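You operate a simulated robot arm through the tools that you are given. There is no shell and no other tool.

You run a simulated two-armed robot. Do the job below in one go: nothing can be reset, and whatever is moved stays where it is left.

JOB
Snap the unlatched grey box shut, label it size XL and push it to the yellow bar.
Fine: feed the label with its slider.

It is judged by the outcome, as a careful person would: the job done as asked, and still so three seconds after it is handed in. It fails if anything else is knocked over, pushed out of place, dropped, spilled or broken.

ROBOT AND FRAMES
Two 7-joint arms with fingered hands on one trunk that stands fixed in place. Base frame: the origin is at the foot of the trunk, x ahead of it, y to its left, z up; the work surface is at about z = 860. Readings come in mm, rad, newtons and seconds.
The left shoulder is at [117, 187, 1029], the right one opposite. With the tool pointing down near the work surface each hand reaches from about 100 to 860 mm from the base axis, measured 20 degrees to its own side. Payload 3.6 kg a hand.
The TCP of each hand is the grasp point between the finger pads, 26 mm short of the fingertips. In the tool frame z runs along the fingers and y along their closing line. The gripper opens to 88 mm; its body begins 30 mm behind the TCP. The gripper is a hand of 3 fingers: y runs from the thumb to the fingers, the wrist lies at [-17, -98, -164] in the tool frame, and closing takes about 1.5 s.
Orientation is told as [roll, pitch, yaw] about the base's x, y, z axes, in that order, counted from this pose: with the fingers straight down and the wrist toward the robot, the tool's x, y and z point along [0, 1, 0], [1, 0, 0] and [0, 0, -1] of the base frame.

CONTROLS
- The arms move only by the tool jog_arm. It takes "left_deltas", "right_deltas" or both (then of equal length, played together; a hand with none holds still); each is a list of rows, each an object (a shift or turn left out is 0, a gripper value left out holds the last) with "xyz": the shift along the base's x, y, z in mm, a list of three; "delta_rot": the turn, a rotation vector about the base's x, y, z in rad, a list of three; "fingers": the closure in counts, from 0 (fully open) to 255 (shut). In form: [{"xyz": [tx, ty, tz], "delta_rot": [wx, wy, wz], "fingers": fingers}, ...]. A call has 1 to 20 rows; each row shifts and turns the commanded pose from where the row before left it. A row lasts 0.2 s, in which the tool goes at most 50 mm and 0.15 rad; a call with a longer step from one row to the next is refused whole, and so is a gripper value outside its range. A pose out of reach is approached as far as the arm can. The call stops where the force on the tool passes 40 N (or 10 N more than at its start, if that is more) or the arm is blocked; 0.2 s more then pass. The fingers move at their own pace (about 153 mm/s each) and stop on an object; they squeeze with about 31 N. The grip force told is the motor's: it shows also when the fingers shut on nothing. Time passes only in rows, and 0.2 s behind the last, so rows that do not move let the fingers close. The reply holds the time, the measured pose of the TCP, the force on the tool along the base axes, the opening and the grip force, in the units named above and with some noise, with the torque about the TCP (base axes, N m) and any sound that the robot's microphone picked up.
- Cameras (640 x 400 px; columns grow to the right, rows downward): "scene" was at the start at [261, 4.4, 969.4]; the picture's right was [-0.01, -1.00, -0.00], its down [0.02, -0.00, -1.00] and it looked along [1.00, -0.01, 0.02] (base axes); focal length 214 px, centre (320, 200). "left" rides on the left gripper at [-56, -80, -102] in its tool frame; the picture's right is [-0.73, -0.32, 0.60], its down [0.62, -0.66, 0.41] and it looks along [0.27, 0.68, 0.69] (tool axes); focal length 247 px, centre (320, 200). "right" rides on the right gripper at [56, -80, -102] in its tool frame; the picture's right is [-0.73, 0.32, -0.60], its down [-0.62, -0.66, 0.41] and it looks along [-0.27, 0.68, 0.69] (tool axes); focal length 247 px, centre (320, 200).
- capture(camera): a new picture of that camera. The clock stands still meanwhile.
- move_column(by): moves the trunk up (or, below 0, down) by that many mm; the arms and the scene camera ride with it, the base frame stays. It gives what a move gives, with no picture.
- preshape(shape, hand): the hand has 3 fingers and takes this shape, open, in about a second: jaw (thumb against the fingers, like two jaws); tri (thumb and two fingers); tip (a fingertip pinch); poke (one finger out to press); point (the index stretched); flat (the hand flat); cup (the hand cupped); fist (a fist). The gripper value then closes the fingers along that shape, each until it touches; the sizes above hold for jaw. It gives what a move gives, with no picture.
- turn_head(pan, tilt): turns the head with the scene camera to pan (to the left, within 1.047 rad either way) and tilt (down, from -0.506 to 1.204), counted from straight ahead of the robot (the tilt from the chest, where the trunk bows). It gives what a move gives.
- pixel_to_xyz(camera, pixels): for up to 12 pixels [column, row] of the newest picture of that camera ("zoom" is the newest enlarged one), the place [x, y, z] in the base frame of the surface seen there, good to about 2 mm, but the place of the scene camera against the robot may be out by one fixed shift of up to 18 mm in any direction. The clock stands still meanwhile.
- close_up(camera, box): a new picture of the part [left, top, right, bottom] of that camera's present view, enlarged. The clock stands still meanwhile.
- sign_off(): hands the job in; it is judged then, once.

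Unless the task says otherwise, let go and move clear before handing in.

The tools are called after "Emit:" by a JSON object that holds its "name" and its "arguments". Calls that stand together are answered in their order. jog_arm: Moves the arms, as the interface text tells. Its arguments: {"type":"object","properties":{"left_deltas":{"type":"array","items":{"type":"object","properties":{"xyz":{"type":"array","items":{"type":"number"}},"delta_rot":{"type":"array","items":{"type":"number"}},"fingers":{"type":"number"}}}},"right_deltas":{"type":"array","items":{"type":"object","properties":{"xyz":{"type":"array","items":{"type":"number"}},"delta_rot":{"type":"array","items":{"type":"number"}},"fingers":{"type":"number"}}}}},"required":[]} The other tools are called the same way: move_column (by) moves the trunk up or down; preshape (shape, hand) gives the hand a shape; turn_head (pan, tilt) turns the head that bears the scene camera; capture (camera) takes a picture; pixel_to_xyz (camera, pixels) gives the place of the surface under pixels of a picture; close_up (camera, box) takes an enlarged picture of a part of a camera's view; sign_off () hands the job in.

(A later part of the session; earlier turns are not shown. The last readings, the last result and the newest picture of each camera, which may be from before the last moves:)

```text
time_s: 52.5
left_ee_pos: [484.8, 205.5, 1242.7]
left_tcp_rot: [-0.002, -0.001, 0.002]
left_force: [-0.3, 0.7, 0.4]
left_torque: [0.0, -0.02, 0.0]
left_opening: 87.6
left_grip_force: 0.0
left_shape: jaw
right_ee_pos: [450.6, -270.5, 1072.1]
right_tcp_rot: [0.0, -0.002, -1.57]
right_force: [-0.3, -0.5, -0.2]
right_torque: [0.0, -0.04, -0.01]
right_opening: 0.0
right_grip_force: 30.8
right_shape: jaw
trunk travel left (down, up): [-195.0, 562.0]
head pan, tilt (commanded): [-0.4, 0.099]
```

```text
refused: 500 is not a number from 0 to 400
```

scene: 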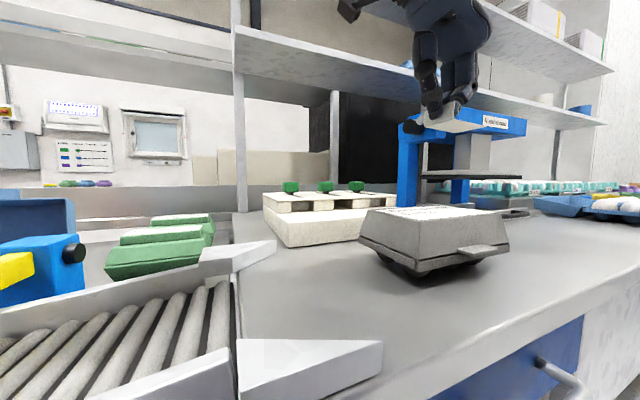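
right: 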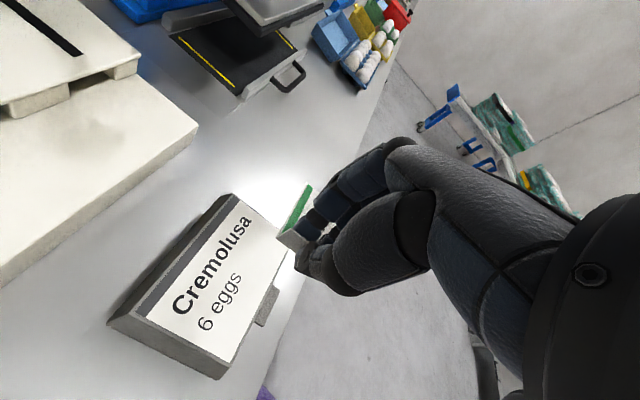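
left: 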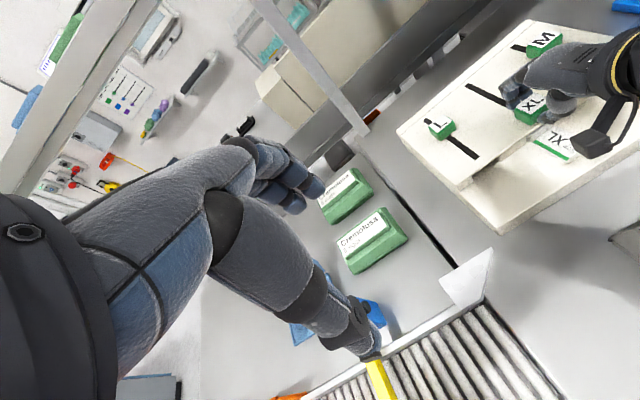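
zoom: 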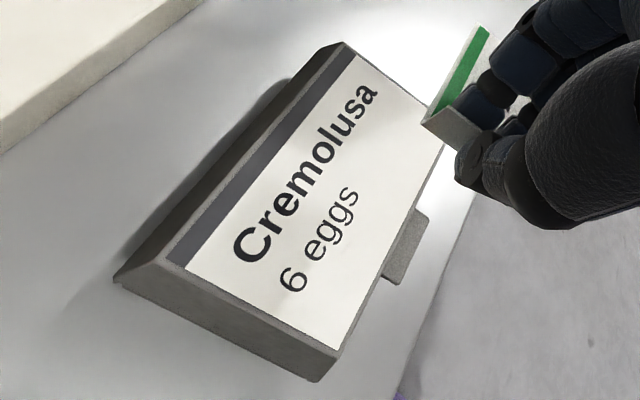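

Emit:
{"name": "pixel_to_xyz", "arguments": {"camera": "zoom", "pixels": [[352, 50], [160, 262], [335, 345], [432, 145], [365, 95], [250, 250], [290, 280], [350, 195], [475, 35], [440, 105], [432, 120], [470, 140]]}}

```text
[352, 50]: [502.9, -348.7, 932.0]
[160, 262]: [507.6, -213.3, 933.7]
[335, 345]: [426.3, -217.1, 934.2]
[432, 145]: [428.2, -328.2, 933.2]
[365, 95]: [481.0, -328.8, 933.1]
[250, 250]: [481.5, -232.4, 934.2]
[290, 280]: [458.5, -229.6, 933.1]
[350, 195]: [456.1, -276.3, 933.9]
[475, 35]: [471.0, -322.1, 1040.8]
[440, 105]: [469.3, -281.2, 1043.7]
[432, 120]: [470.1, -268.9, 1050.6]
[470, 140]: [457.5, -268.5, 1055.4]
```

Lid top is at z≈933.5 with a blank area x 428–472, y −280…−340 beside "6 eggs". I'll lower the label there: TCP to about [449,−279], then slowly down to contact.

Emit:
{"name": "jog_arm", "arguments": {"right_deltas": [{"xyz": [-1.5, -8.5, -35]}, {"xyz": [0, 0, -35]}, {"xyz": [0, 0, -17]}, {"xyz": [0, 0, -5]}, {"xyz": [0, 0, 0]}]}}

Emit:
{"name": "capture", "arguments": {"camera": "right"}}

Emit:
{"name": "close_up", "arguments": {"camera": "scene", "box": [340, 120, 540, 290]}}

```text
time_s: 53.6
left_ee_pos: [484.4, 205.7, 1242.9]
left_tcp_rot: [0.0, 0.001, 0.003]
left_force: [0.3, -0.3, 0.1]
left_torque: [-0.01, -0.01, 0.01]
left_opening: 87.8
left_grip_force: 0.1
left_shape: jaw
right_ee_pos: [449.2, -278.8, 979.2]
right_tcp_rot: [-0.001, -0.001, -1.569]
right_force: [-0.5, 0.4, 0.4]
right_torque: [-0.03, 0.03, -0.03]
right_opening: 0.0
right_grip_force: 30.9
right_shape: jaw
trunk travel left (down, up): [-195.0, 562.0]
head pan, tilt (commanded): [-0.4, 0.099]
```

```text
taken
```

right: 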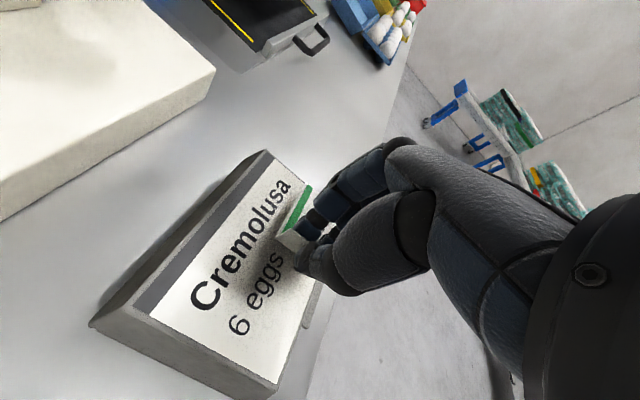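

```text
2.35 times, centred on (440, 205) of scene
```

zoom: 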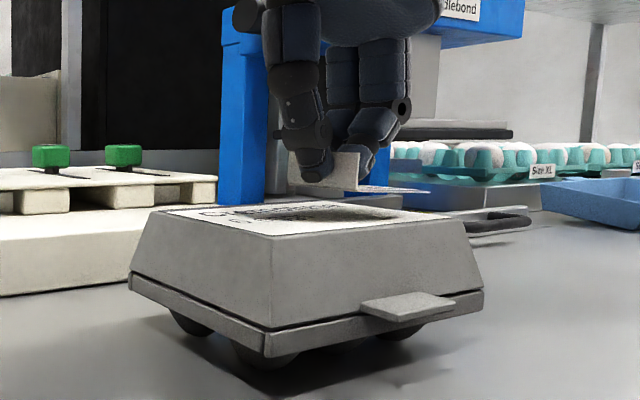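

The label hangs level just above the blank part of the lid (scene zoom (400,188)). I'll lower it in small steps until light contact.

Emit:
{"name": "jog_arm", "arguments": {"right_deltas": [{"xyz": [0, 0, -6]}, {"xyz": [0, 0, -4]}, {"xyz": [0, 0, -2]}, {"xyz": [0, 0, -2]}, {"xyz": [0, 0, 0]}]}}

Emit:
{"name": "close_up", "arguments": {"camera": "scene", "box": [340, 120, 540, 290]}}

Emit:
{"name": "close_up", "arguments": {"camera": "right", "box": [220, 150, 380, 280]}}

```text
time_s: 54.9
left_ee_pos: [484.7, 204.1, 1242.5]
left_tcp_rot: [-0.001, 0.001, 0.002]
left_force: [-0.2, -0.1, -0.2]
left_torque: [-0.01, 0.0, -0.02]
left_opening: 87.9
left_grip_force: 0.0
left_shape: jaw
right_ee_pos: [449.7, -279.5, 965.8]
right_tcp_rot: [0.001, -0.001, -1.569]
right_force: [-0.3, 0.0, 0.4]
right_torque: [0.01, -0.02, 0.01]
right_opening: 0.0
right_grip_force: 30.9
right_shape: jaw
trunk travel left (down, up): [-195.0, 562.0]
head pan, tilt (commanded): [-0.4, 0.099]
```

```text
2.35 times, centred on (440, 205) of scene
```

zoom: 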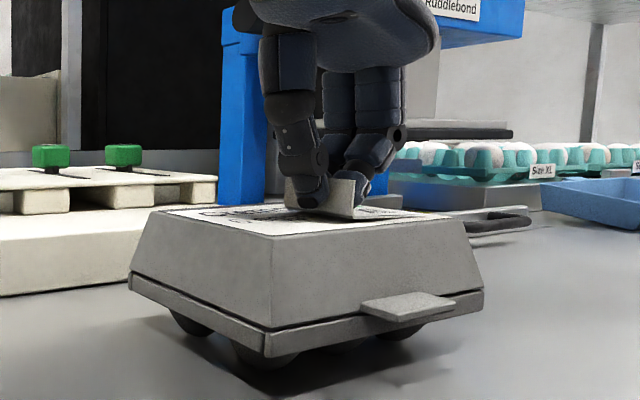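

```text
3.08 times, centred on (300, 215) of right
```

zoom: 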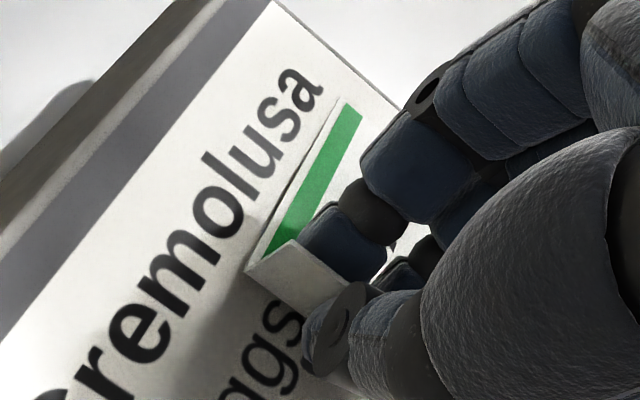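

The label is about to touch beneath "Cremolusa". I'll lower by millimetres until force builds.

Emit:
{"name": "jog_arm", "arguments": {"right_deltas": [{"xyz": [0, 0, -1]}, {"xyz": [0, 0, -1]}, {"xyz": [0, 0, -1]}, {"xyz": [0, 0, 0]}]}}

Emit:
{"name": "close_up", "arguments": {"camera": "scene", "box": [360, 150, 500, 250]}}

```text
time_s: 55.9
left_ee_pos: [483.7, 206.5, 1242.2]
left_tcp_rot: [0.001, 0.0, 0.001]
left_force: [1.0, 0.0, 0.2]
left_torque: [-0.02, -0.02, -0.02]
left_opening: 87.6
left_grip_force: 0.0
left_shape: jaw
right_ee_pos: [450.2, -278.8, 963.1]
right_tcp_rot: [0.001, -0.002, -1.568]
right_force: [-0.5, 0.4, 3.3]
right_torque: [-0.03, 0.01, -0.01]
right_opening: 0.1
right_grip_force: 31.4
right_shape: jaw
trunk travel left (down, up): [-195.0, 562.0]
head pan, tilt (commanded): [-0.4, 0.099]
```

```text
4.00 times, centred on (430, 200) of scene
```

zoom: 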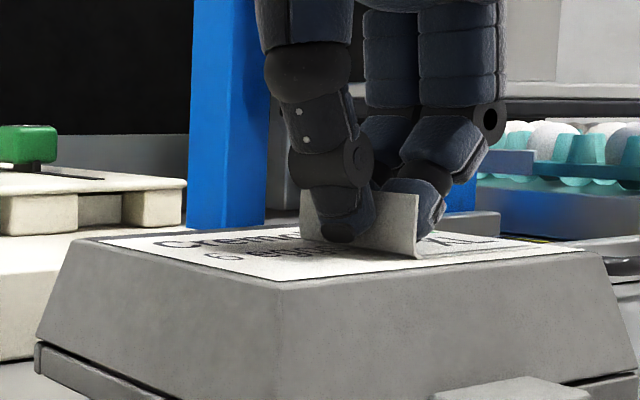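

Contact shows 3.3 N. I'll press a little more so the label sticks, then open the fingers slightly.

Emit:
{"name": "jog_arm", "arguments": {"right_deltas": [{"xyz": [0, 0, -1]}, {"xyz": [0, 0, -1]}, {"xyz": [0, 0, -1]}, {"xyz": [0, 0, 0]}, {"xyz": [0, 0, 0]}]}}

```text
time_s: 57.0
left_ee_pos: [484.0, 205.9, 1243.3]
left_tcp_rot: [0.001, -0.001, 0.002]
left_force: [-0.2, 0.4, 0.3]
left_torque: [-0.02, -0.01, 0.0]
left_opening: 87.6
left_grip_force: 0.1
left_shape: jaw
right_ee_pos: [448.6, -278.3, 959.7]
right_tcp_rot: [0.002, -0.001, -1.569]
right_force: [-1.6, -0.8, 5.2]
right_torque: [-0.02, 0.05, -0.01]
right_opening: 0.1
right_grip_force: 30.6
right_shape: jaw
trunk travel left (down, up): [-195.0, 562.0]
head pan, tilt (commanded): [-0.4, 0.099]
```

Force is 5 N with fingertips about at the lid. I'll ease off 1 mm and open the fingers to release the tab.

Emit:
{"name": "jog_arm", "arguments": {"right_deltas": [{"xyz": [0, 0, 1]}, {"fingers": 190}, {"xyz": [0, 0, 0]}, {"xyz": [0, 0, 0]}]}}

Emit:
{"name": "close_up", "arguments": {"camera": "scene", "box": [360, 150, 500, 250]}}

Emit:
{"name": "close_up", "arguments": {"camera": "right", "box": [220, 150, 380, 280]}}

```text
time_s: 58.0
left_ee_pos: [484.5, 206.3, 1243.6]
left_tcp_rot: [0.0, 0.0, 0.002]
left_force: [-0.1, -0.4, -0.7]
left_torque: [0.01, 0.05, -0.05]
left_opening: 87.7
left_grip_force: 0.1
left_shape: jaw
right_ee_pos: [449.9, -277.7, 960.7]
right_tcp_rot: [0.003, -0.003, -1.568]
right_force: [0.8, 1.3, 4.3]
right_torque: [-0.06, -0.03, -0.01]
right_opening: 22.1
right_grip_force: 0.0
right_shape: jaw
trunk travel left (down, up): [-195.0, 562.0]
head pan, tilt (commanded): [-0.4, 0.099]
```

```text
4.00 times, centred on (430, 200) of scene
```

zoom: 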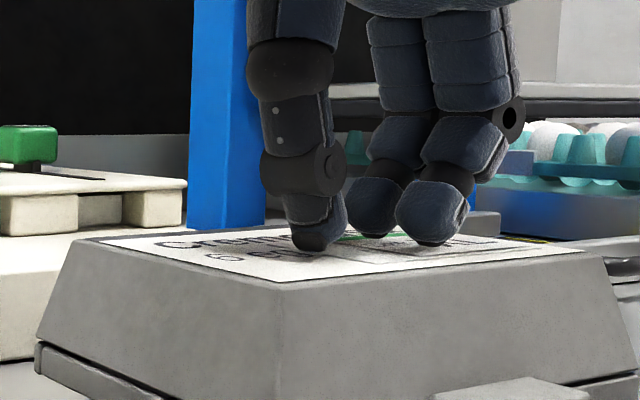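

```text
3.08 times, centred on (300, 215) of right
```

zoom: 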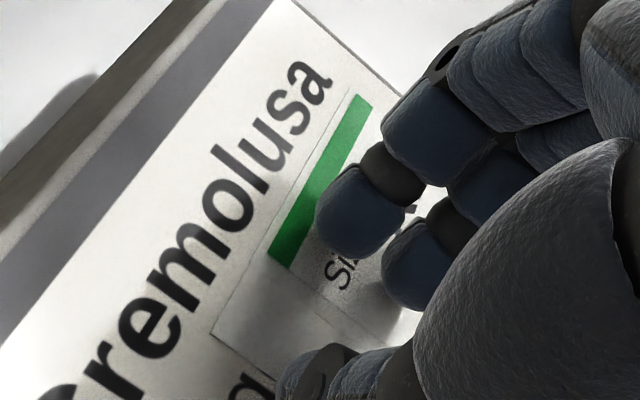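

The label is released and now lies flat on the lid, its tab folded flat. I'll lift the hand straight up and look.

Emit:
{"name": "jog_arm", "arguments": {"right_deltas": [{"xyz": [0, 0, 5]}, {"xyz": [0, 0, 15]}, {"xyz": [0, 0, 40]}, {"xyz": [0, 10, 45]}, {"xyz": [0, 30, 20]}, {"xyz": [0, 30, 10]}]}}

Emit:
{"name": "capture", "arguments": {"camera": "right"}}

Emit:
{"name": "close_up", "arguments": {"camera": "scene", "box": [340, 150, 540, 290]}}

```text
time_s: 59.5
left_ee_pos: [484.1, 206.3, 1242.5]
left_tcp_rot: [0.0, 0.001, 0.0]
left_force: [-0.1, 0.8, 0.0]
left_torque: [0.04, -0.01, -0.03]
left_opening: 87.7
left_grip_force: 0.1
left_shape: jaw
right_ee_pos: [432.2, -246.4, 1078.2]
right_tcp_rot: [0.0, 0.002, -1.57]
right_force: [0.8, 0.0, 0.0]
right_torque: [0.0, 0.0, 0.02]
right_opening: 22.3
right_grip_force: 0.1
right_shape: jaw
right hand out of reach, approached as far as the arm can: row 5, 6
trunk travel left (down, up): [-195.0, 562.0]
head pan, tilt (commanded): [-0.4, 0.099]
```

```text
taken
```

right: 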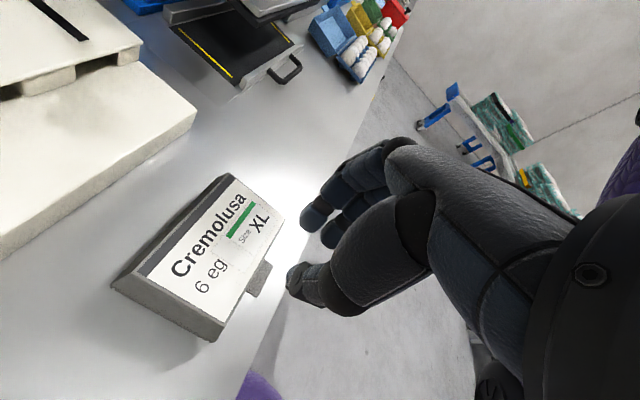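

```text
2.86 times, centred on (440, 220) of scene
```

zoom: 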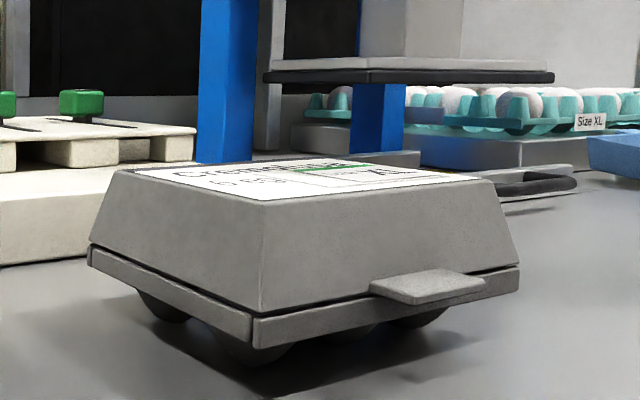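

The label reads "Size XL" on the lid (right view (250,235)). I'll zoom to check how flat it lies and check the lid seam.

Emit:
{"name": "close_up", "arguments": {"camera": "right", "box": [100, 160, 310, 350]}}

Emit:
{"name": "close_up", "arguments": {"camera": "scene", "box": [360, 195, 520, 285]}}

```text
2.11 times, centred on (205, 255) of right
```

zoom: 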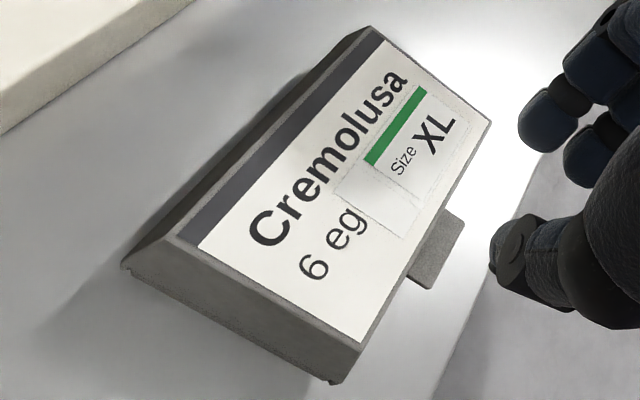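

```text
4.00 times, centred on (440, 240) of scene
```

zoom: 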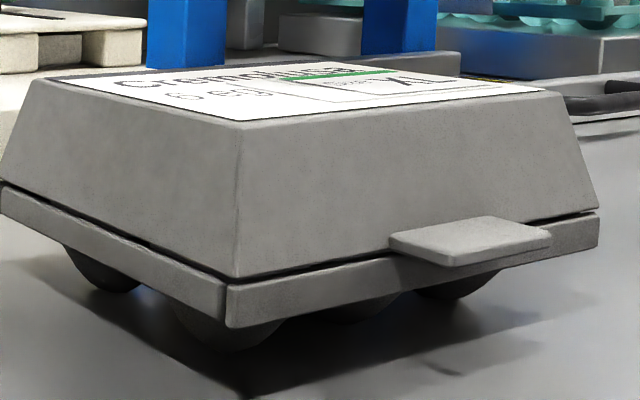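

Label lies flat. The seam still shows a thin dark line, so I'll measure the lid edge and base rim heights to judge whether it is fully snapped.

Emit:
{"name": "pixel_to_xyz", "arguments": {"camera": "zoom", "pixels": [[240, 268], [232, 290], [330, 255], [330, 275], [120, 228], [120, 245], [20, 180], [20, 200], [560, 210], [560, 232], [470, 235], [240, 125]]}}

Emit:
{"name": "close_up", "arguments": {"camera": "scene", "box": [355, 225, 435, 285]}}

```text
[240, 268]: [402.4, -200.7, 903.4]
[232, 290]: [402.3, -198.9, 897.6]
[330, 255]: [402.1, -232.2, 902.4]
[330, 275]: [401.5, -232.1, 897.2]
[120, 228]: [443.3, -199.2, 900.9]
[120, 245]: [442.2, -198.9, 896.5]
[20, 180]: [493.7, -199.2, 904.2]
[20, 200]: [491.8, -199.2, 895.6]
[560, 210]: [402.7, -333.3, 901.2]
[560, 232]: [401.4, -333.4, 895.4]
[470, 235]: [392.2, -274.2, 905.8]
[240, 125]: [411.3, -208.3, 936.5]
```

```text
6.67 times, centred on (395, 255) of scene
```

zoom: 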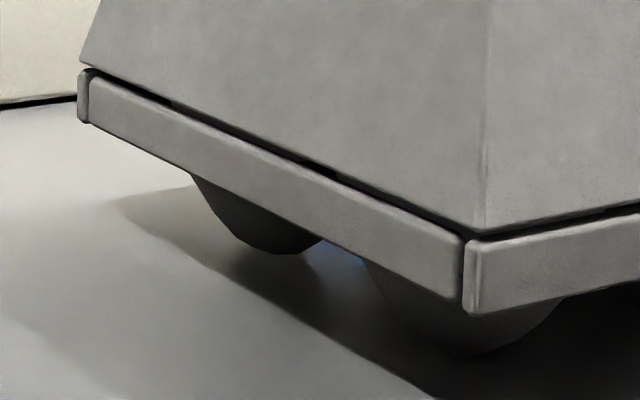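

The seam is a uniform thin line along the side, so the lid sits fully closed. Now I'll survey the conveyor, guides and yellow bar for the push.

Emit:
{"name": "capture", "arguments": {"camera": "left"}}

Emit:
{"name": "turn_head", "arguments": {"pan": 0.1, "tilt": 0.5}}

Emit:
{"name": "capture", "arguments": {"camera": "scene"}}

```text
taken
```

left: 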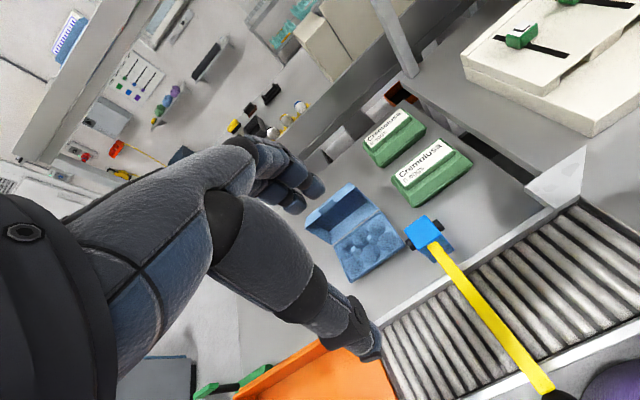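

```text
time_s: 60.4
left_ee_pos: [484.8, 205.5, 1243.4]
left_tcp_rot: [0.003, 0.001, 0.002]
left_force: [0.3, 0.4, 0.3]
left_torque: [-0.01, 0.0, 0.01]
left_opening: 87.6
left_grip_force: 0.1
left_shape: jaw
right_ee_pos: [431.1, -248.0, 1078.5]
right_tcp_rot: [0.001, 0.002, -1.568]
right_force: [0.9, 0.1, -0.2]
right_torque: [0.01, 0.01, 0.0]
right_opening: 22.1
right_grip_force: 0.1
right_shape: jaw
trunk travel left (down, up): [-195.0, 562.0]
head pan, tilt (commanded): [0.099, 0.499]
```

```text
taken
```

scene: 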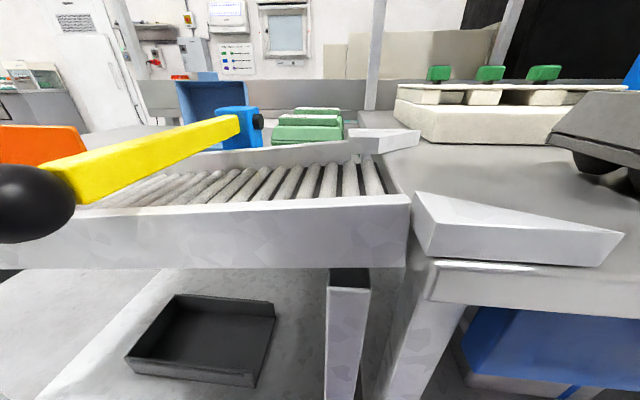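

Emit:
{"name": "pixel_to_xyz", "arguments": {"camera": "left", "pixels": [[540, 380], [480, 295], [440, 250], [470, 295], [525, 190], [585, 155], [500, 260], [585, 330], [570, 205], [630, 310], [425, 230], [475, 250]]}}

Emit:
{"name": "pixel_to_xyz", "arguments": {"camera": "scene", "pixels": [[415, 192], [625, 232], [435, 262], [410, 205], [350, 135], [418, 135], [352, 153], [388, 190], [150, 150], [235, 120], [300, 215], [380, 150]]}}

Emit:
{"name": "close_up", "arguments": {"camera": "left", "box": [380, 130, 640, 400]}}

```text
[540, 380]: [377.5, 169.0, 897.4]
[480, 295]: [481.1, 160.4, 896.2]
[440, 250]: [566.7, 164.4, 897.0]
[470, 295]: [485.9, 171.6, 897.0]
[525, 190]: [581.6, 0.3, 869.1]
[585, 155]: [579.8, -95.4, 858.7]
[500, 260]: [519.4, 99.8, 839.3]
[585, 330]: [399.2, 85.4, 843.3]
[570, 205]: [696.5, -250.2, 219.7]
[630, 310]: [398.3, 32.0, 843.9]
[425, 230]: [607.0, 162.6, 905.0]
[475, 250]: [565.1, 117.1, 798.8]
```

```text
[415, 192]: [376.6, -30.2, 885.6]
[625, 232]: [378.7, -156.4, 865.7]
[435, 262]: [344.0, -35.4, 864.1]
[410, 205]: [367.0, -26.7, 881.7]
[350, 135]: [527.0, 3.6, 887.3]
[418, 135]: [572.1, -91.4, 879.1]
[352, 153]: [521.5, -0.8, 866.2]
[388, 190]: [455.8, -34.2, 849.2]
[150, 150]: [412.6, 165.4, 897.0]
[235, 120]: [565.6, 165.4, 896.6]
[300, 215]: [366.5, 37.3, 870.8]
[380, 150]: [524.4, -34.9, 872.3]
```

```text
1.48 times, centred on (510, 265) of left
```

zoom: 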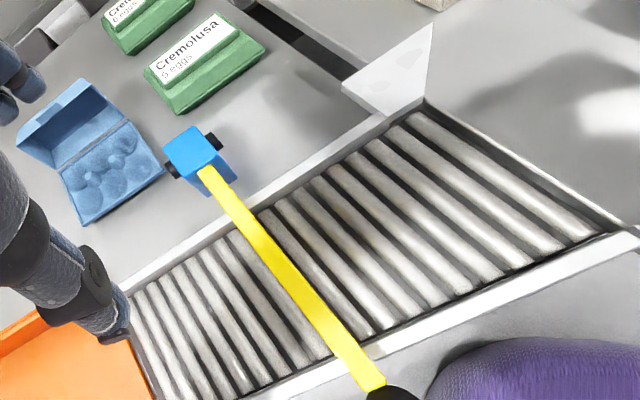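

Bar top is at z≈897 around y 160–170. I'll measure roller tops, rails and bar faces in the zoom.

Emit:
{"name": "pixel_to_xyz", "arguments": {"camera": "zoom", "pixels": [[420, 125], [500, 190], [580, 235], [395, 150], [450, 230], [430, 105], [345, 85], [620, 235], [330, 290], [300, 310], [410, 330], [255, 205]]}}

Emit:
{"name": "close_up", "arguments": {"camera": "left", "box": [400, 200, 560, 330]}}

Emit:
{"name": "pixel_to_xyz", "arguments": {"camera": "zoom", "pixels": [[320, 350], [345, 340], [300, 360], [250, 260], [225, 270], [350, 250], [430, 190], [180, 320], [100, 60], [150, 120], [400, 120], [470, 240]]}}

```text
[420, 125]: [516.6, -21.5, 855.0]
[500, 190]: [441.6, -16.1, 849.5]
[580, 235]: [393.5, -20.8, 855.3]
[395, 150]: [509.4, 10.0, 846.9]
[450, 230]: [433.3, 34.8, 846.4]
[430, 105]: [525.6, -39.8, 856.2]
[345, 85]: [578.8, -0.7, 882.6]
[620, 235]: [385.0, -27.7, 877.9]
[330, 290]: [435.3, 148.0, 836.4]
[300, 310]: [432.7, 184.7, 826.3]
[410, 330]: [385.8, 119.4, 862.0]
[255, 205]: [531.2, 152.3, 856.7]
```

```text
3.08 times, centred on (480, 265) of left
```

zoom: 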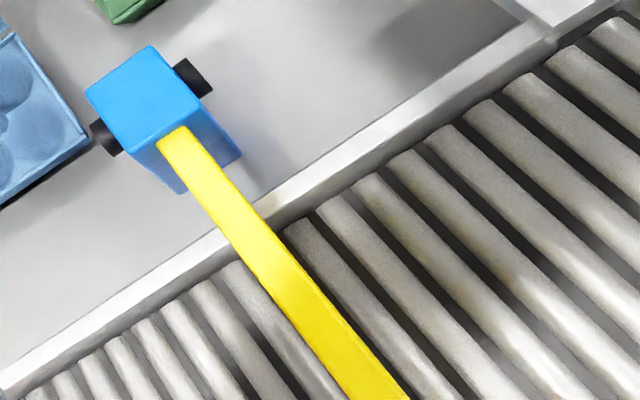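

```text
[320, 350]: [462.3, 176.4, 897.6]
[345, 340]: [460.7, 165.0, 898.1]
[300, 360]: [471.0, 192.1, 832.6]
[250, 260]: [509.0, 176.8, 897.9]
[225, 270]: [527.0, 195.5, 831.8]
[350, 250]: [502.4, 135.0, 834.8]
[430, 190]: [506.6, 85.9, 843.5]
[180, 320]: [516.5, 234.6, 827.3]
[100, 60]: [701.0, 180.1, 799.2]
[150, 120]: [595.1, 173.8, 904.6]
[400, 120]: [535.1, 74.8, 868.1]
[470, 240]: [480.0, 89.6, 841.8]
```

The conveyor slopes down toward the bar (roller z 855 at y −21 to ≈836 at y 148); channel is x≈388–530 and the bar's face near y≈158, top z 897. I'll turn the right hand back to yaw ≈ −0.2 and move it to the right of the box for the push.

Emit:
{"name": "jog_arm", "arguments": {"right_deltas": [{"delta_rot": [0, 0, 0.115]}, {"delta_rot": [0, 0, 0.115]}, {"delta_rot": [0, 0, 0.115]}, {"delta_rot": [0, 0, 0.115]}, {"xyz": [5, -10, 0], "delta_rot": [0, 0, 0.115]}, {"xyz": [5, -10, 0], "delta_rot": [0, 0, 0.115]}, {"xyz": [5, -10, 0], "delta_rot": [0, 0, 0.115]}, {"xyz": [5, -10, 0], "delta_rot": [0, 0, 0.115]}, {"xyz": [5, -10, 0], "delta_rot": [0, 0, 0.115]}, {"xyz": [5, -15, 0], "delta_rot": [0, 0, 0.115]}, {"xyz": [5, -15, -5], "delta_rot": [0, 0, 0.115]}, {"xyz": [0, -20, -10], "delta_rot": [0, 0, 0.105]}, {"xyz": [0, -30, -20], "fingers": 110}, {"xyz": [0, -30, -20]}, {"xyz": [0, -20, -10]}]}}

Emit:
{"name": "capture", "arguments": {"camera": "right"}}

Emit:
{"name": "turn_head", "arguments": {"pan": -0.6, "tilt": 0.3}}

Emit:
{"name": "capture", "arguments": {"camera": "scene"}}

```text
time_s: 63.6
left_ee_pos: [485.6, 204.9, 1242.2]
left_tcp_rot: [0.0, 0.002, 0.003]
left_force: [1.5, -0.1, 0.0]
left_torque: [-0.01, -0.02, -0.01]
left_opening: 87.5
left_grip_force: 0.0
left_shape: jaw
right_ee_pos: [469.6, -429.1, 1012.6]
right_tcp_rot: [0.001, -0.001, -0.197]
right_force: [-0.1, -0.7, -0.1]
right_torque: [-0.06, 0.0, 0.02]
right_opening: 49.5
right_grip_force: 0.0
right_shape: jaw
trunk travel left (down, up): [-195.0, 562.0]
head pan, tilt (commanded): [0.099, 0.499]
```

```text
taken
```

right: 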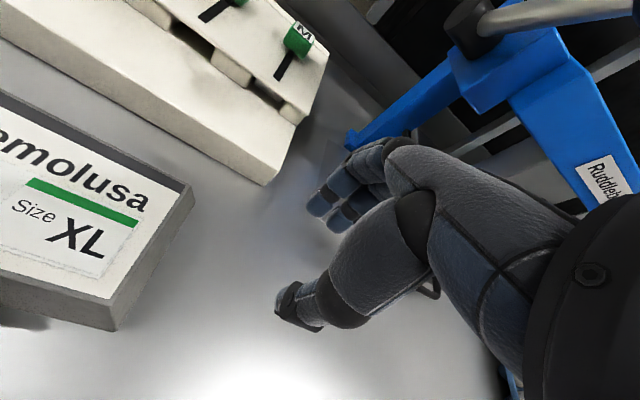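

```text
time_s: 64.7
left_ee_pos: [484.6, 206.4, 1243.2]
left_tcp_rot: [0.001, 0.003, 0.003]
left_force: [0.6, 0.8, 0.2]
left_torque: [-0.01, 0.0, 0.0]
left_opening: 87.7
left_grip_force: 0.2
left_shape: jaw
right_ee_pos: [470.1, -428.3, 1013.9]
right_tcp_rot: [0.001, -0.001, -0.2]
right_force: [-0.2, -0.1, 0.2]
right_torque: [0.02, 0.04, -0.03]
right_opening: 49.5
right_grip_force: 0.1
right_shape: jaw
trunk travel left (down, up): [-195.0, 562.0]
head pan, tilt (commanded): [-0.6, 0.3]
```

```text
taken
```

scene: 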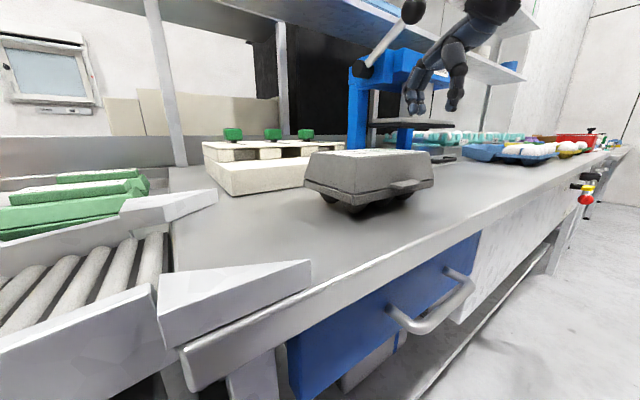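

The hand is right of the box at y −429. I'll measure the box's right side and back corner from this view before descending.

Emit:
{"name": "pixel_to_xyz", "arguments": {"camera": "right", "pixels": [[188, 188], [110, 325], [105, 300], [160, 250], [193, 200], [115, 318], [95, 245], [280, 320]]}}

Emit:
{"name": "jog_arm", "arguments": {"right_deltas": [{"xyz": [-2, 0, -30]}, {"xyz": [-2, 0, -30]}, {"xyz": [0, 0, -30]}, {"xyz": [0, 0, -20]}, {"xyz": [0, 0, -10]}]}}

Emit:
{"name": "capture", "arguments": {"camera": "right"}}

Emit:
{"name": "close_up", "arguments": {"camera": "scene", "box": [280, 60, 520, 240]}}

```text
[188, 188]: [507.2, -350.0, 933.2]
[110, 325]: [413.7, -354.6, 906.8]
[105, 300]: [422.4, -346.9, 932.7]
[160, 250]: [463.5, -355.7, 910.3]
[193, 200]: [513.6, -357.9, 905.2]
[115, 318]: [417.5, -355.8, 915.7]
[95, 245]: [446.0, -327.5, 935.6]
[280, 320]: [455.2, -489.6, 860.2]
```

```text
time_s: 65.8
left_ee_pos: [485.2, 204.1, 1242.0]
left_tcp_rot: [0.001, 0.001, 0.001]
left_force: [-0.5, 0.3, 0.9]
left_torque: [0.04, 0.02, -0.02]
left_opening: 88.0
left_grip_force: 0.1
left_shape: jaw
right_ee_pos: [465.1, -428.2, 893.8]
right_tcp_rot: [-0.001, -0.002, -0.2]
right_force: [-0.7, 0.1, -0.5]
right_torque: [-0.02, -0.01, -0.03]
right_opening: 49.7
right_grip_force: 0.2
right_shape: jaw
trunk travel left (down, up): [-195.0, 562.0]
head pan, tilt (commanded): [-0.6, 0.3]
```

```text
taken
```

right: 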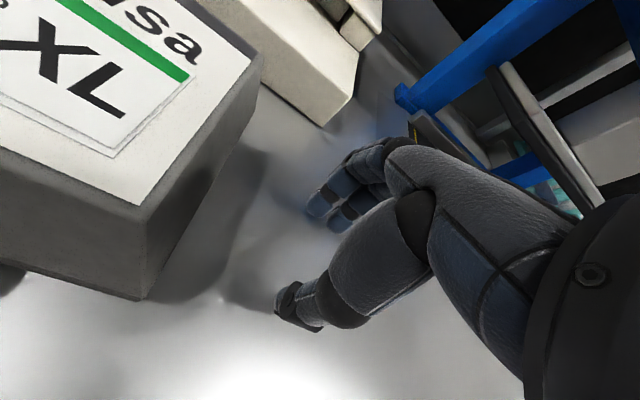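

```text
2.22 times, centred on (400, 150) of scene
```

zoom: 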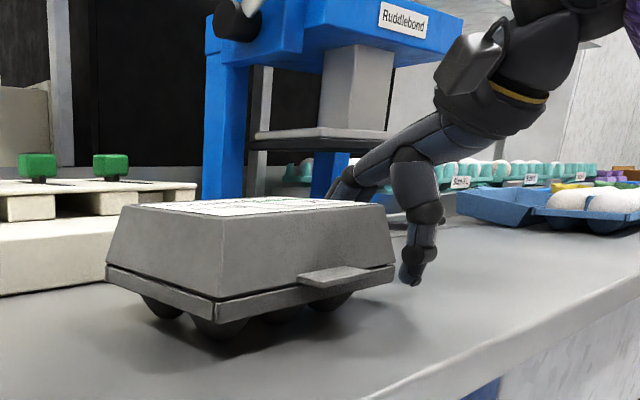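

Fingers are at rim height on the right side of the box, palm above it. I'll approach in +y until contact, watching force.

Emit:
{"name": "jog_arm", "arguments": {"right_deltas": [{"xyz": [0, 15, 0]}, {"xyz": [0, 15, 0]}, {"xyz": [0, 8, 0]}, {"xyz": [0, 6, 0]}, {"xyz": [0, 6, 0]}, {"xyz": [0, 6, 0]}, {"xyz": [0, 6, 0]}, {"xyz": [0, 0, 0]}]}}

Emit:
{"name": "capture", "arguments": {"camera": "right"}}

Emit:
{"name": "close_up", "arguments": {"camera": "scene", "box": [280, 60, 520, 240]}}

```text
time_s: 67.7
left_ee_pos: [484.6, 205.1, 1242.7]
left_tcp_rot: [-0.001, 0.001, 0.001]
left_force: [0.4, 0.3, -0.1]
left_torque: [0.0, -0.02, 0.03]
left_opening: 87.9
left_grip_force: 0.0
left_shape: jaw
right_ee_pos: [465.8, -366.5, 893.1]
right_tcp_rot: [-0.001, -0.002, -0.199]
right_force: [-0.4, -2.5, 0.7]
right_torque: [-0.01, -0.01, 0.09]
right_opening: 49.8
right_grip_force: 0.1
right_shape: jaw
trunk travel left (down, up): [-195.0, 562.0]
head pan, tilt (commanded): [-0.6, 0.3]
```

```text
taken
```

right: 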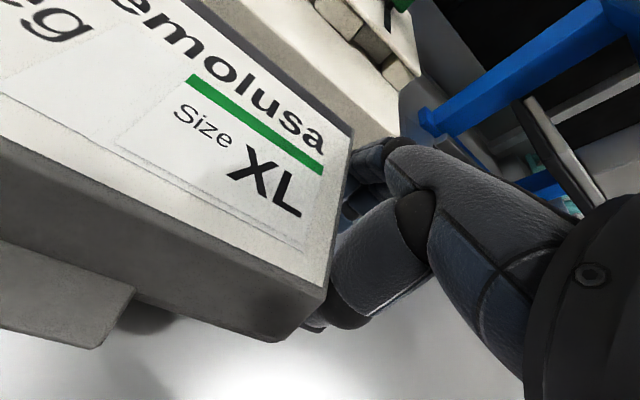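

```text
2.22 times, centred on (400, 150) of scene
```

zoom: 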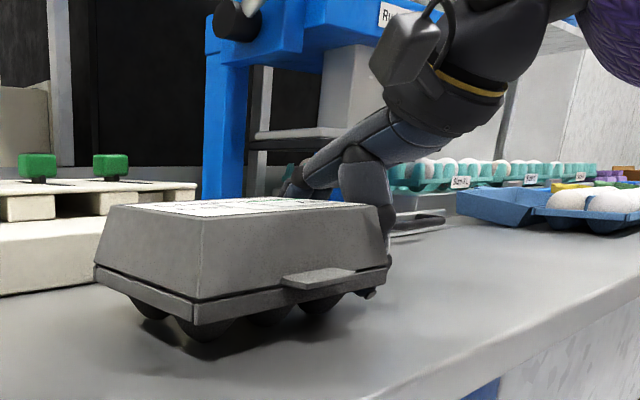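

Contact is made with about 2.5 N friction. I'll push on 60 mm and check the box's heading.

Emit:
{"name": "jog_arm", "arguments": {"right_deltas": [{"xyz": [0, 8, 0]}, {"xyz": [0, 8, 0]}, {"xyz": [0, 8, 0]}, {"xyz": [0, 8, 0]}, {"xyz": [0, 8, 0]}, {"xyz": [0, 8, 0]}, {"xyz": [0, 8, 0]}]}}

Emit:
{"name": "capture", "arguments": {"camera": "right"}}

Emit:
{"name": "capture", "arguments": {"camera": "scene"}}

Emit:
{"name": "pixel_to_xyz", "arguments": {"camera": "right", "pixels": [[345, 135], [325, 280], [20, 5], [50, 140], [120, 170], [230, 230]]}}

```text
time_s: 69.2
left_ee_pos: [484.6, 204.5, 1242.8]
left_tcp_rot: [-0.001, 0.003, 0.003]
left_force: [0.3, -0.8, 0.3]
left_torque: [0.02, -0.02, 0.05]
left_opening: 87.7
left_grip_force: 0.1
left_shape: jaw
right_ee_pos: [463.9, -308.4, 893.9]
right_tcp_rot: [0.001, -0.001, -0.199]
right_force: [0.2, -0.7, -0.1]
right_torque: [-0.01, -0.01, 0.01]
right_opening: 49.9
right_grip_force: 0.1
right_shape: jaw
trunk travel left (down, up): [-195.0, 562.0]
head pan, tilt (commanded): [-0.6, 0.3]
```

```text
taken
```

right: 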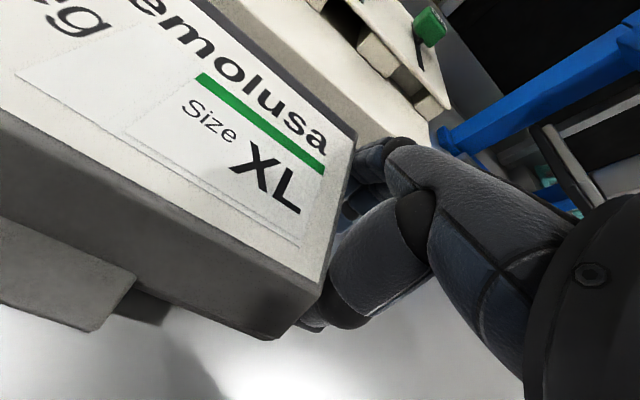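

```text
taken
```

scene: 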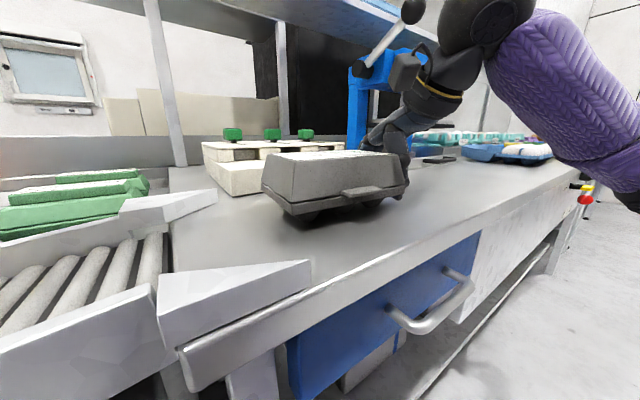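

```text
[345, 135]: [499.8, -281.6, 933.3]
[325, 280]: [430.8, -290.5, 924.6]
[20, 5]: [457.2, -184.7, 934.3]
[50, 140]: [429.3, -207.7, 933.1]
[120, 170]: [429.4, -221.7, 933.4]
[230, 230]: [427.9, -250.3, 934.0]
```

The box moves straight (front top edge stays at x≈428–429). I'll push another 80 mm.

Emit:
{"name": "jog_arm", "arguments": {"right_deltas": [{"xyz": [0, 8, 0]}, {"xyz": [0, 8, 0]}, {"xyz": [0, 8, 0]}, {"xyz": [0, 8, 0]}, {"xyz": [0, 8, 0]}, {"xyz": [0, 8, 0]}, {"xyz": [0, 8, 0]}, {"xyz": [0, 8, 0]}, {"xyz": [0, 8, 0]}, {"xyz": [0, 8, 0]}]}}

Emit:
{"name": "capture", "arguments": {"camera": "right"}}

Emit:
{"name": "turn_head", "arguments": {"pan": -0.2, "tilt": 0.3}}

Emit:
{"name": "capture", "arguments": {"camera": "scene"}}

Emit:
{"name": "capture", "arguments": {"camera": "left"}}

```text
time_s: 71.5
left_ee_pos: [485.3, 206.1, 1242.6]
left_tcp_rot: [0.001, 0.002, 0.004]
left_force: [-1.1, -0.5, -0.5]
left_torque: [0.01, 0.02, 0.01]
left_opening: 87.6
left_grip_force: 0.0
left_shape: jaw
right_ee_pos: [466.3, -230.3, 893.3]
right_tcp_rot: [-0.001, 0.0, -0.199]
right_force: [-1.2, -1.6, 0.8]
right_torque: [-0.01, 0.02, 0.01]
right_opening: 50.1
right_grip_force: 0.0
right_shape: jaw
trunk travel left (down, up): [-195.0, 562.0]
head pan, tilt (commanded): [-0.6, 0.3]
```

```text
taken
```

right: 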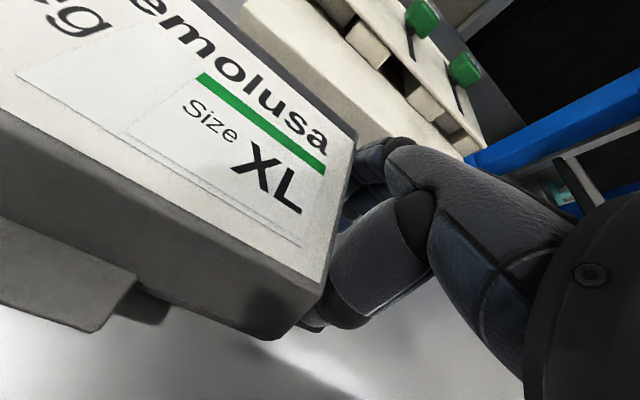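

```text
time_s: 72.3
left_ee_pos: [485.4, 204.7, 1243.5]
left_tcp_rot: [0.0, 0.002, 0.003]
left_force: [-0.1, 0.1, 0.5]
left_torque: [-0.01, 0.04, 0.01]
left_opening: 87.6
left_grip_force: 0.0
left_shape: jaw
right_ee_pos: [466.2, -230.4, 894.5]
right_tcp_rot: [0.001, 0.001, -0.197]
right_force: [0.2, -1.5, 0.3]
right_torque: [0.02, 0.01, -0.01]
right_opening: 50.4
right_grip_force: 0.1
right_shape: jaw
trunk travel left (down, up): [-195.0, 562.0]
head pan, tilt (commanded): [-0.201, 0.3]
```

```text
taken
```

scene: 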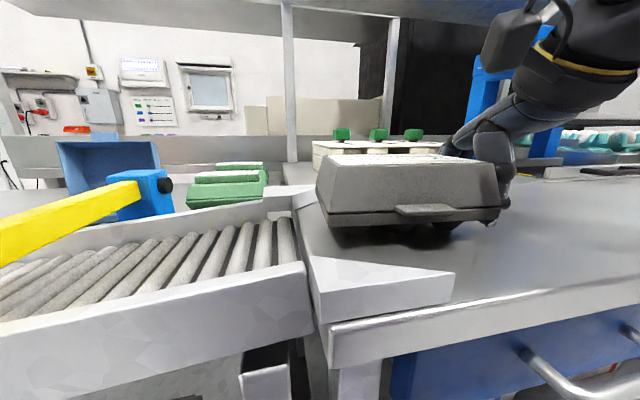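

```text
taken
```

left: 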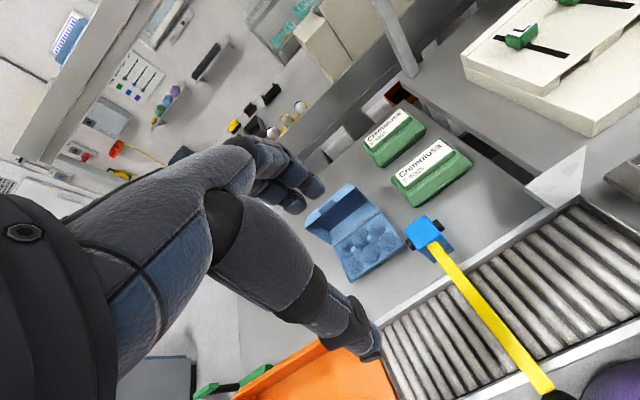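

The box is tracking straight toward the guides. I'll check the box's front and back edges against the channel.

Emit:
{"name": "pixel_to_xyz", "arguments": {"camera": "right", "pixels": [[352, 140], [120, 170], [230, 230], [300, 268], [60, 290], [20, 120]]}}

Emit:
{"name": "pixel_to_xyz", "arguments": {"camera": "scene", "pixels": [[333, 225], [320, 215], [425, 210], [455, 275], [330, 280], [300, 262], [320, 195], [292, 213], [240, 192], [300, 200]]}}

Emit:
{"name": "close_up", "arguments": {"camera": "scene", "box": [220, 150, 520, 320]}}

```text
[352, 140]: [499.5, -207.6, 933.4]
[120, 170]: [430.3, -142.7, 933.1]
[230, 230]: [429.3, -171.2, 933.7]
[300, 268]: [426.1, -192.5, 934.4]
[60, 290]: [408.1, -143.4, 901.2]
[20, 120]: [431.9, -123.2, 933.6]
```

```text
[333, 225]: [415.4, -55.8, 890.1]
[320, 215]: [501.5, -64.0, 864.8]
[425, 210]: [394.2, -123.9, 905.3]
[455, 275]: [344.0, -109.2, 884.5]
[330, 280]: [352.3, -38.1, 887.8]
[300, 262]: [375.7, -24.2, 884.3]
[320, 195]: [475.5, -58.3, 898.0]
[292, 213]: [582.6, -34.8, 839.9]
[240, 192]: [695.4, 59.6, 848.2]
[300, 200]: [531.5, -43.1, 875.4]
```

```text
2.13 times, centred on (370, 235) of scene
```

zoom: 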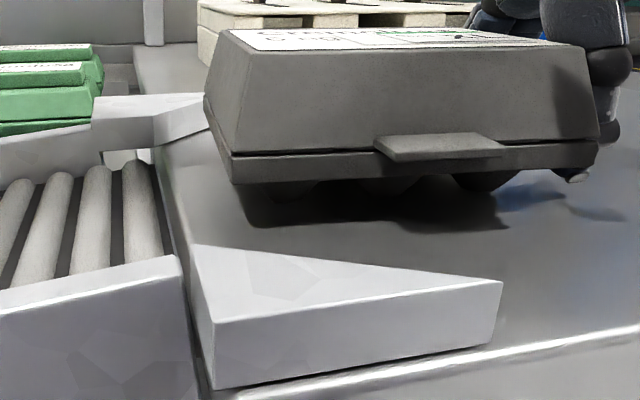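

Both guides flare outward and the box (front rim x≈412, back ≈523) lines up with the channel. I'll keep pushing, 64 mm more.

Emit:
{"name": "jog_arm", "arguments": {"right_deltas": [{"xyz": [0, 8, 0]}, {"xyz": [0, 8, 0]}, {"xyz": [0, 8, 0]}, {"xyz": [0, 8, 0]}, {"xyz": [0, 8, 0]}, {"xyz": [0, 8, 0]}, {"xyz": [0, 8, 0]}, {"xyz": [0, 8, 0]}]}}

Emit:
{"name": "capture", "arguments": {"camera": "right"}}

Emit:
{"name": "capture", "arguments": {"camera": "scene"}}

Emit:
{"name": "capture", "arguments": {"camera": "left"}}

```text
time_s: 74.1
left_ee_pos: [485.9, 205.4, 1243.3]
left_tcp_rot: [-0.001, 0.001, 0.002]
left_force: [-0.3, 0.8, 0.8]
left_torque: [-0.01, 0.01, 0.0]
left_opening: 87.5
left_grip_force: 0.1
left_shape: jaw
right_ee_pos: [464.5, -166.2, 894.3]
right_tcp_rot: [0.001, 0.001, -0.2]
right_force: [-0.2, -1.1, -0.4]
right_torque: [0.0, 0.03, 0.01]
right_opening: 50.0
right_grip_force: 0.2
right_shape: jaw
trunk travel left (down, up): [-195.0, 562.0]
head pan, tilt (commanded): [-0.201, 0.3]
```

```text
taken
```

right: 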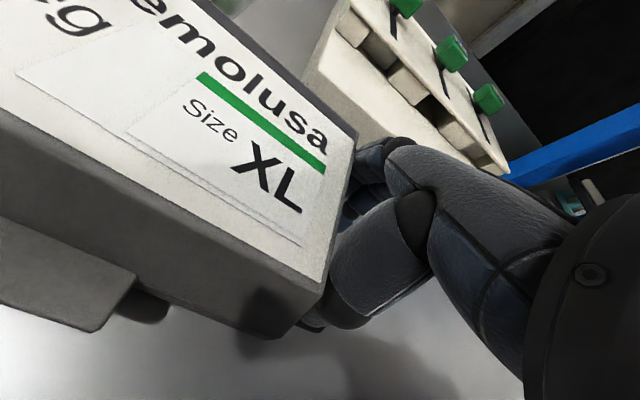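

```text
taken
```

scene: 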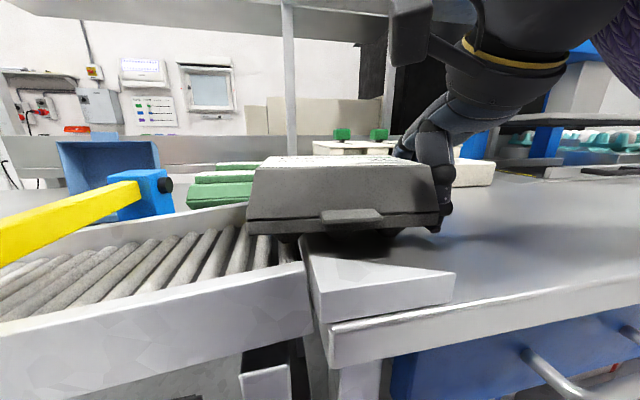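

```text
taken
```

left: 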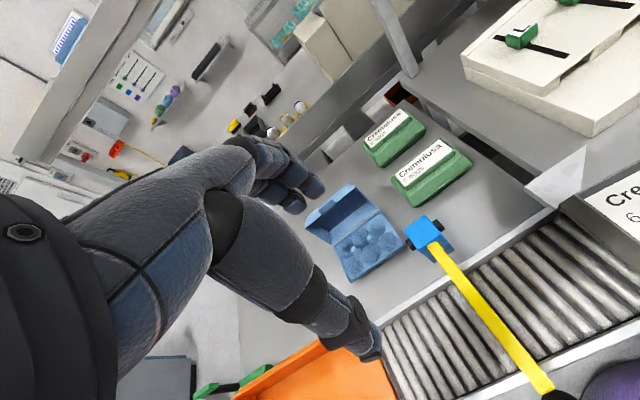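

The box overhangs the first rollers and is still straight between the guides. I'll continue in smaller steps as it moves onto the rollers.

Emit:
{"name": "jog_arm", "arguments": {"right_deltas": [{"xyz": [0, 6, 0]}, {"xyz": [0, 6, 0]}, {"xyz": [0, 6, 0]}, {"xyz": [0, 6, 0]}, {"xyz": [0, 6, 0]}, {"xyz": [0, 6, 0]}, {"xyz": [0, 6, 0]}]}}

Emit:
{"name": "capture", "arguments": {"camera": "right"}}

Emit:
{"name": "capture", "arguments": {"camera": "scene"}}

Emit:
{"name": "close_up", "arguments": {"camera": "left", "box": [440, 130, 640, 330]}}

```text
time_s: 75.7
left_ee_pos: [485.2, 204.9, 1243.0]
left_tcp_rot: [-0.002, 0.001, 0.002]
left_force: [0.4, -0.5, -0.7]
left_torque: [0.04, -0.01, 0.01]
left_opening: 87.6
left_grip_force: 0.1
left_shape: jaw
right_ee_pos: [463.7, -124.0, 893.2]
right_tcp_rot: [0.0, -0.001, -0.2]
right_force: [0.5, -2.1, 0.8]
right_torque: [0.03, 0.02, 0.03]
right_opening: 50.0
right_grip_force: 0.1
right_shape: jaw
trunk travel left (down, up): [-195.0, 562.0]
head pan, tilt (commanded): [-0.201, 0.3]
```

```text
taken
```

right: 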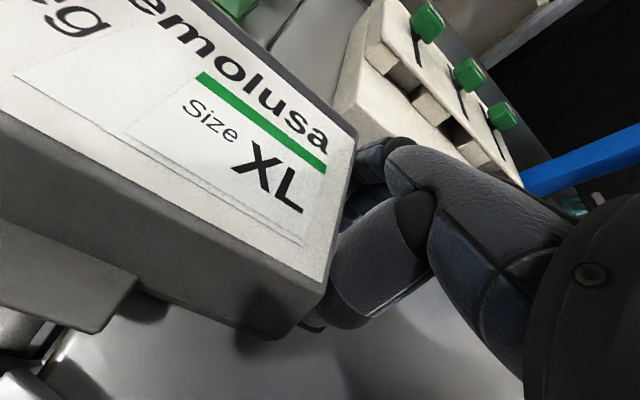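

```text
taken
```

scene: 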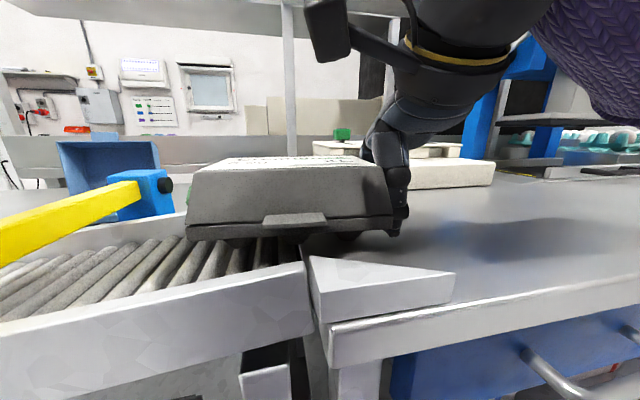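

```text
2.00 times, centred on (540, 230) of left
```

zoom: 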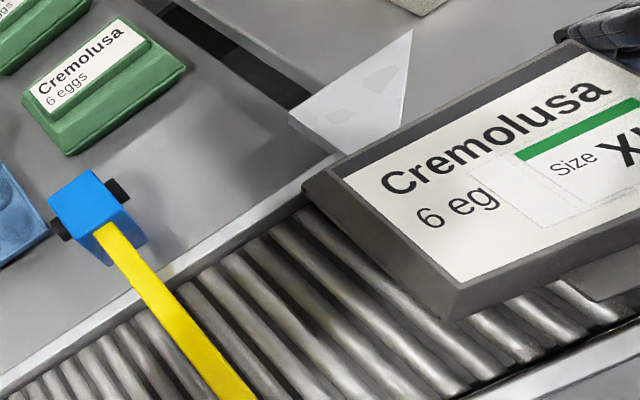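

The box is entering the channel, its far edge just inside the far rail (left zoom (305,190)). I'll keep pushing gently.

Emit:
{"name": "jog_arm", "arguments": {"right_deltas": [{"xyz": [0, 6, 0]}, {"xyz": [0, 6, 0]}, {"xyz": [0, 6, 0]}, {"xyz": [0, 6, 0]}, {"xyz": [0, 6, 0]}, {"xyz": [0, 6, 0]}]}}

Emit:
{"name": "capture", "arguments": {"camera": "right"}}

Emit:
{"name": "capture", "arguments": {"camera": "scene"}}

Emit:
{"name": "close_up", "arguments": {"camera": "left", "box": [440, 130, 640, 330]}}

```text
time_s: 77.1
left_ee_pos: [485.8, 206.2, 1243.0]
left_tcp_rot: [0.001, 0.002, 0.002]
left_force: [-0.1, 0.1, -0.1]
left_torque: [0.03, -0.01, 0.0]
left_opening: 87.9
left_grip_force: 0.1
left_shape: jaw
right_ee_pos: [464.6, -87.3, 894.3]
right_tcp_rot: [0.001, -0.002, -0.198]
right_force: [0.1, 0.4, 0.2]
right_torque: [-0.05, -0.01, 0.01]
right_opening: 50.1
right_grip_force: 0.0
right_shape: jaw
trunk travel left (down, up): [-195.0, 562.0]
head pan, tilt (commanded): [-0.201, 0.3]
```

```text
taken
```

right: 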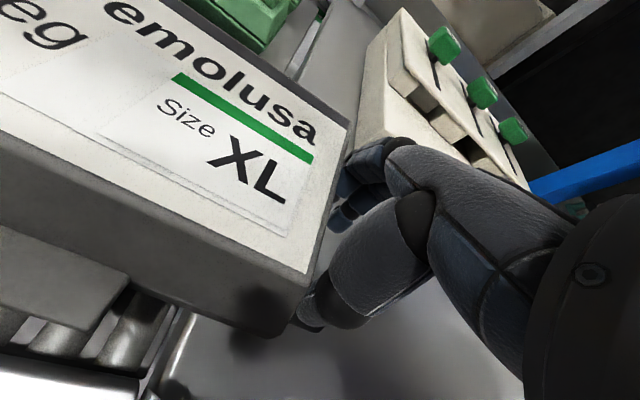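

```text
taken
```

scene: 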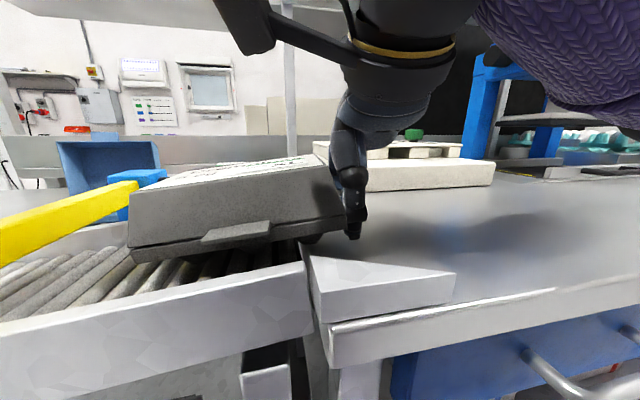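

```text
2.00 times, centred on (540, 230) of left
```

zoom: 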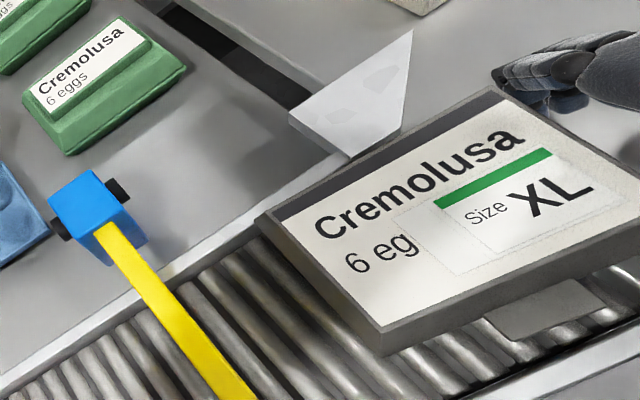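

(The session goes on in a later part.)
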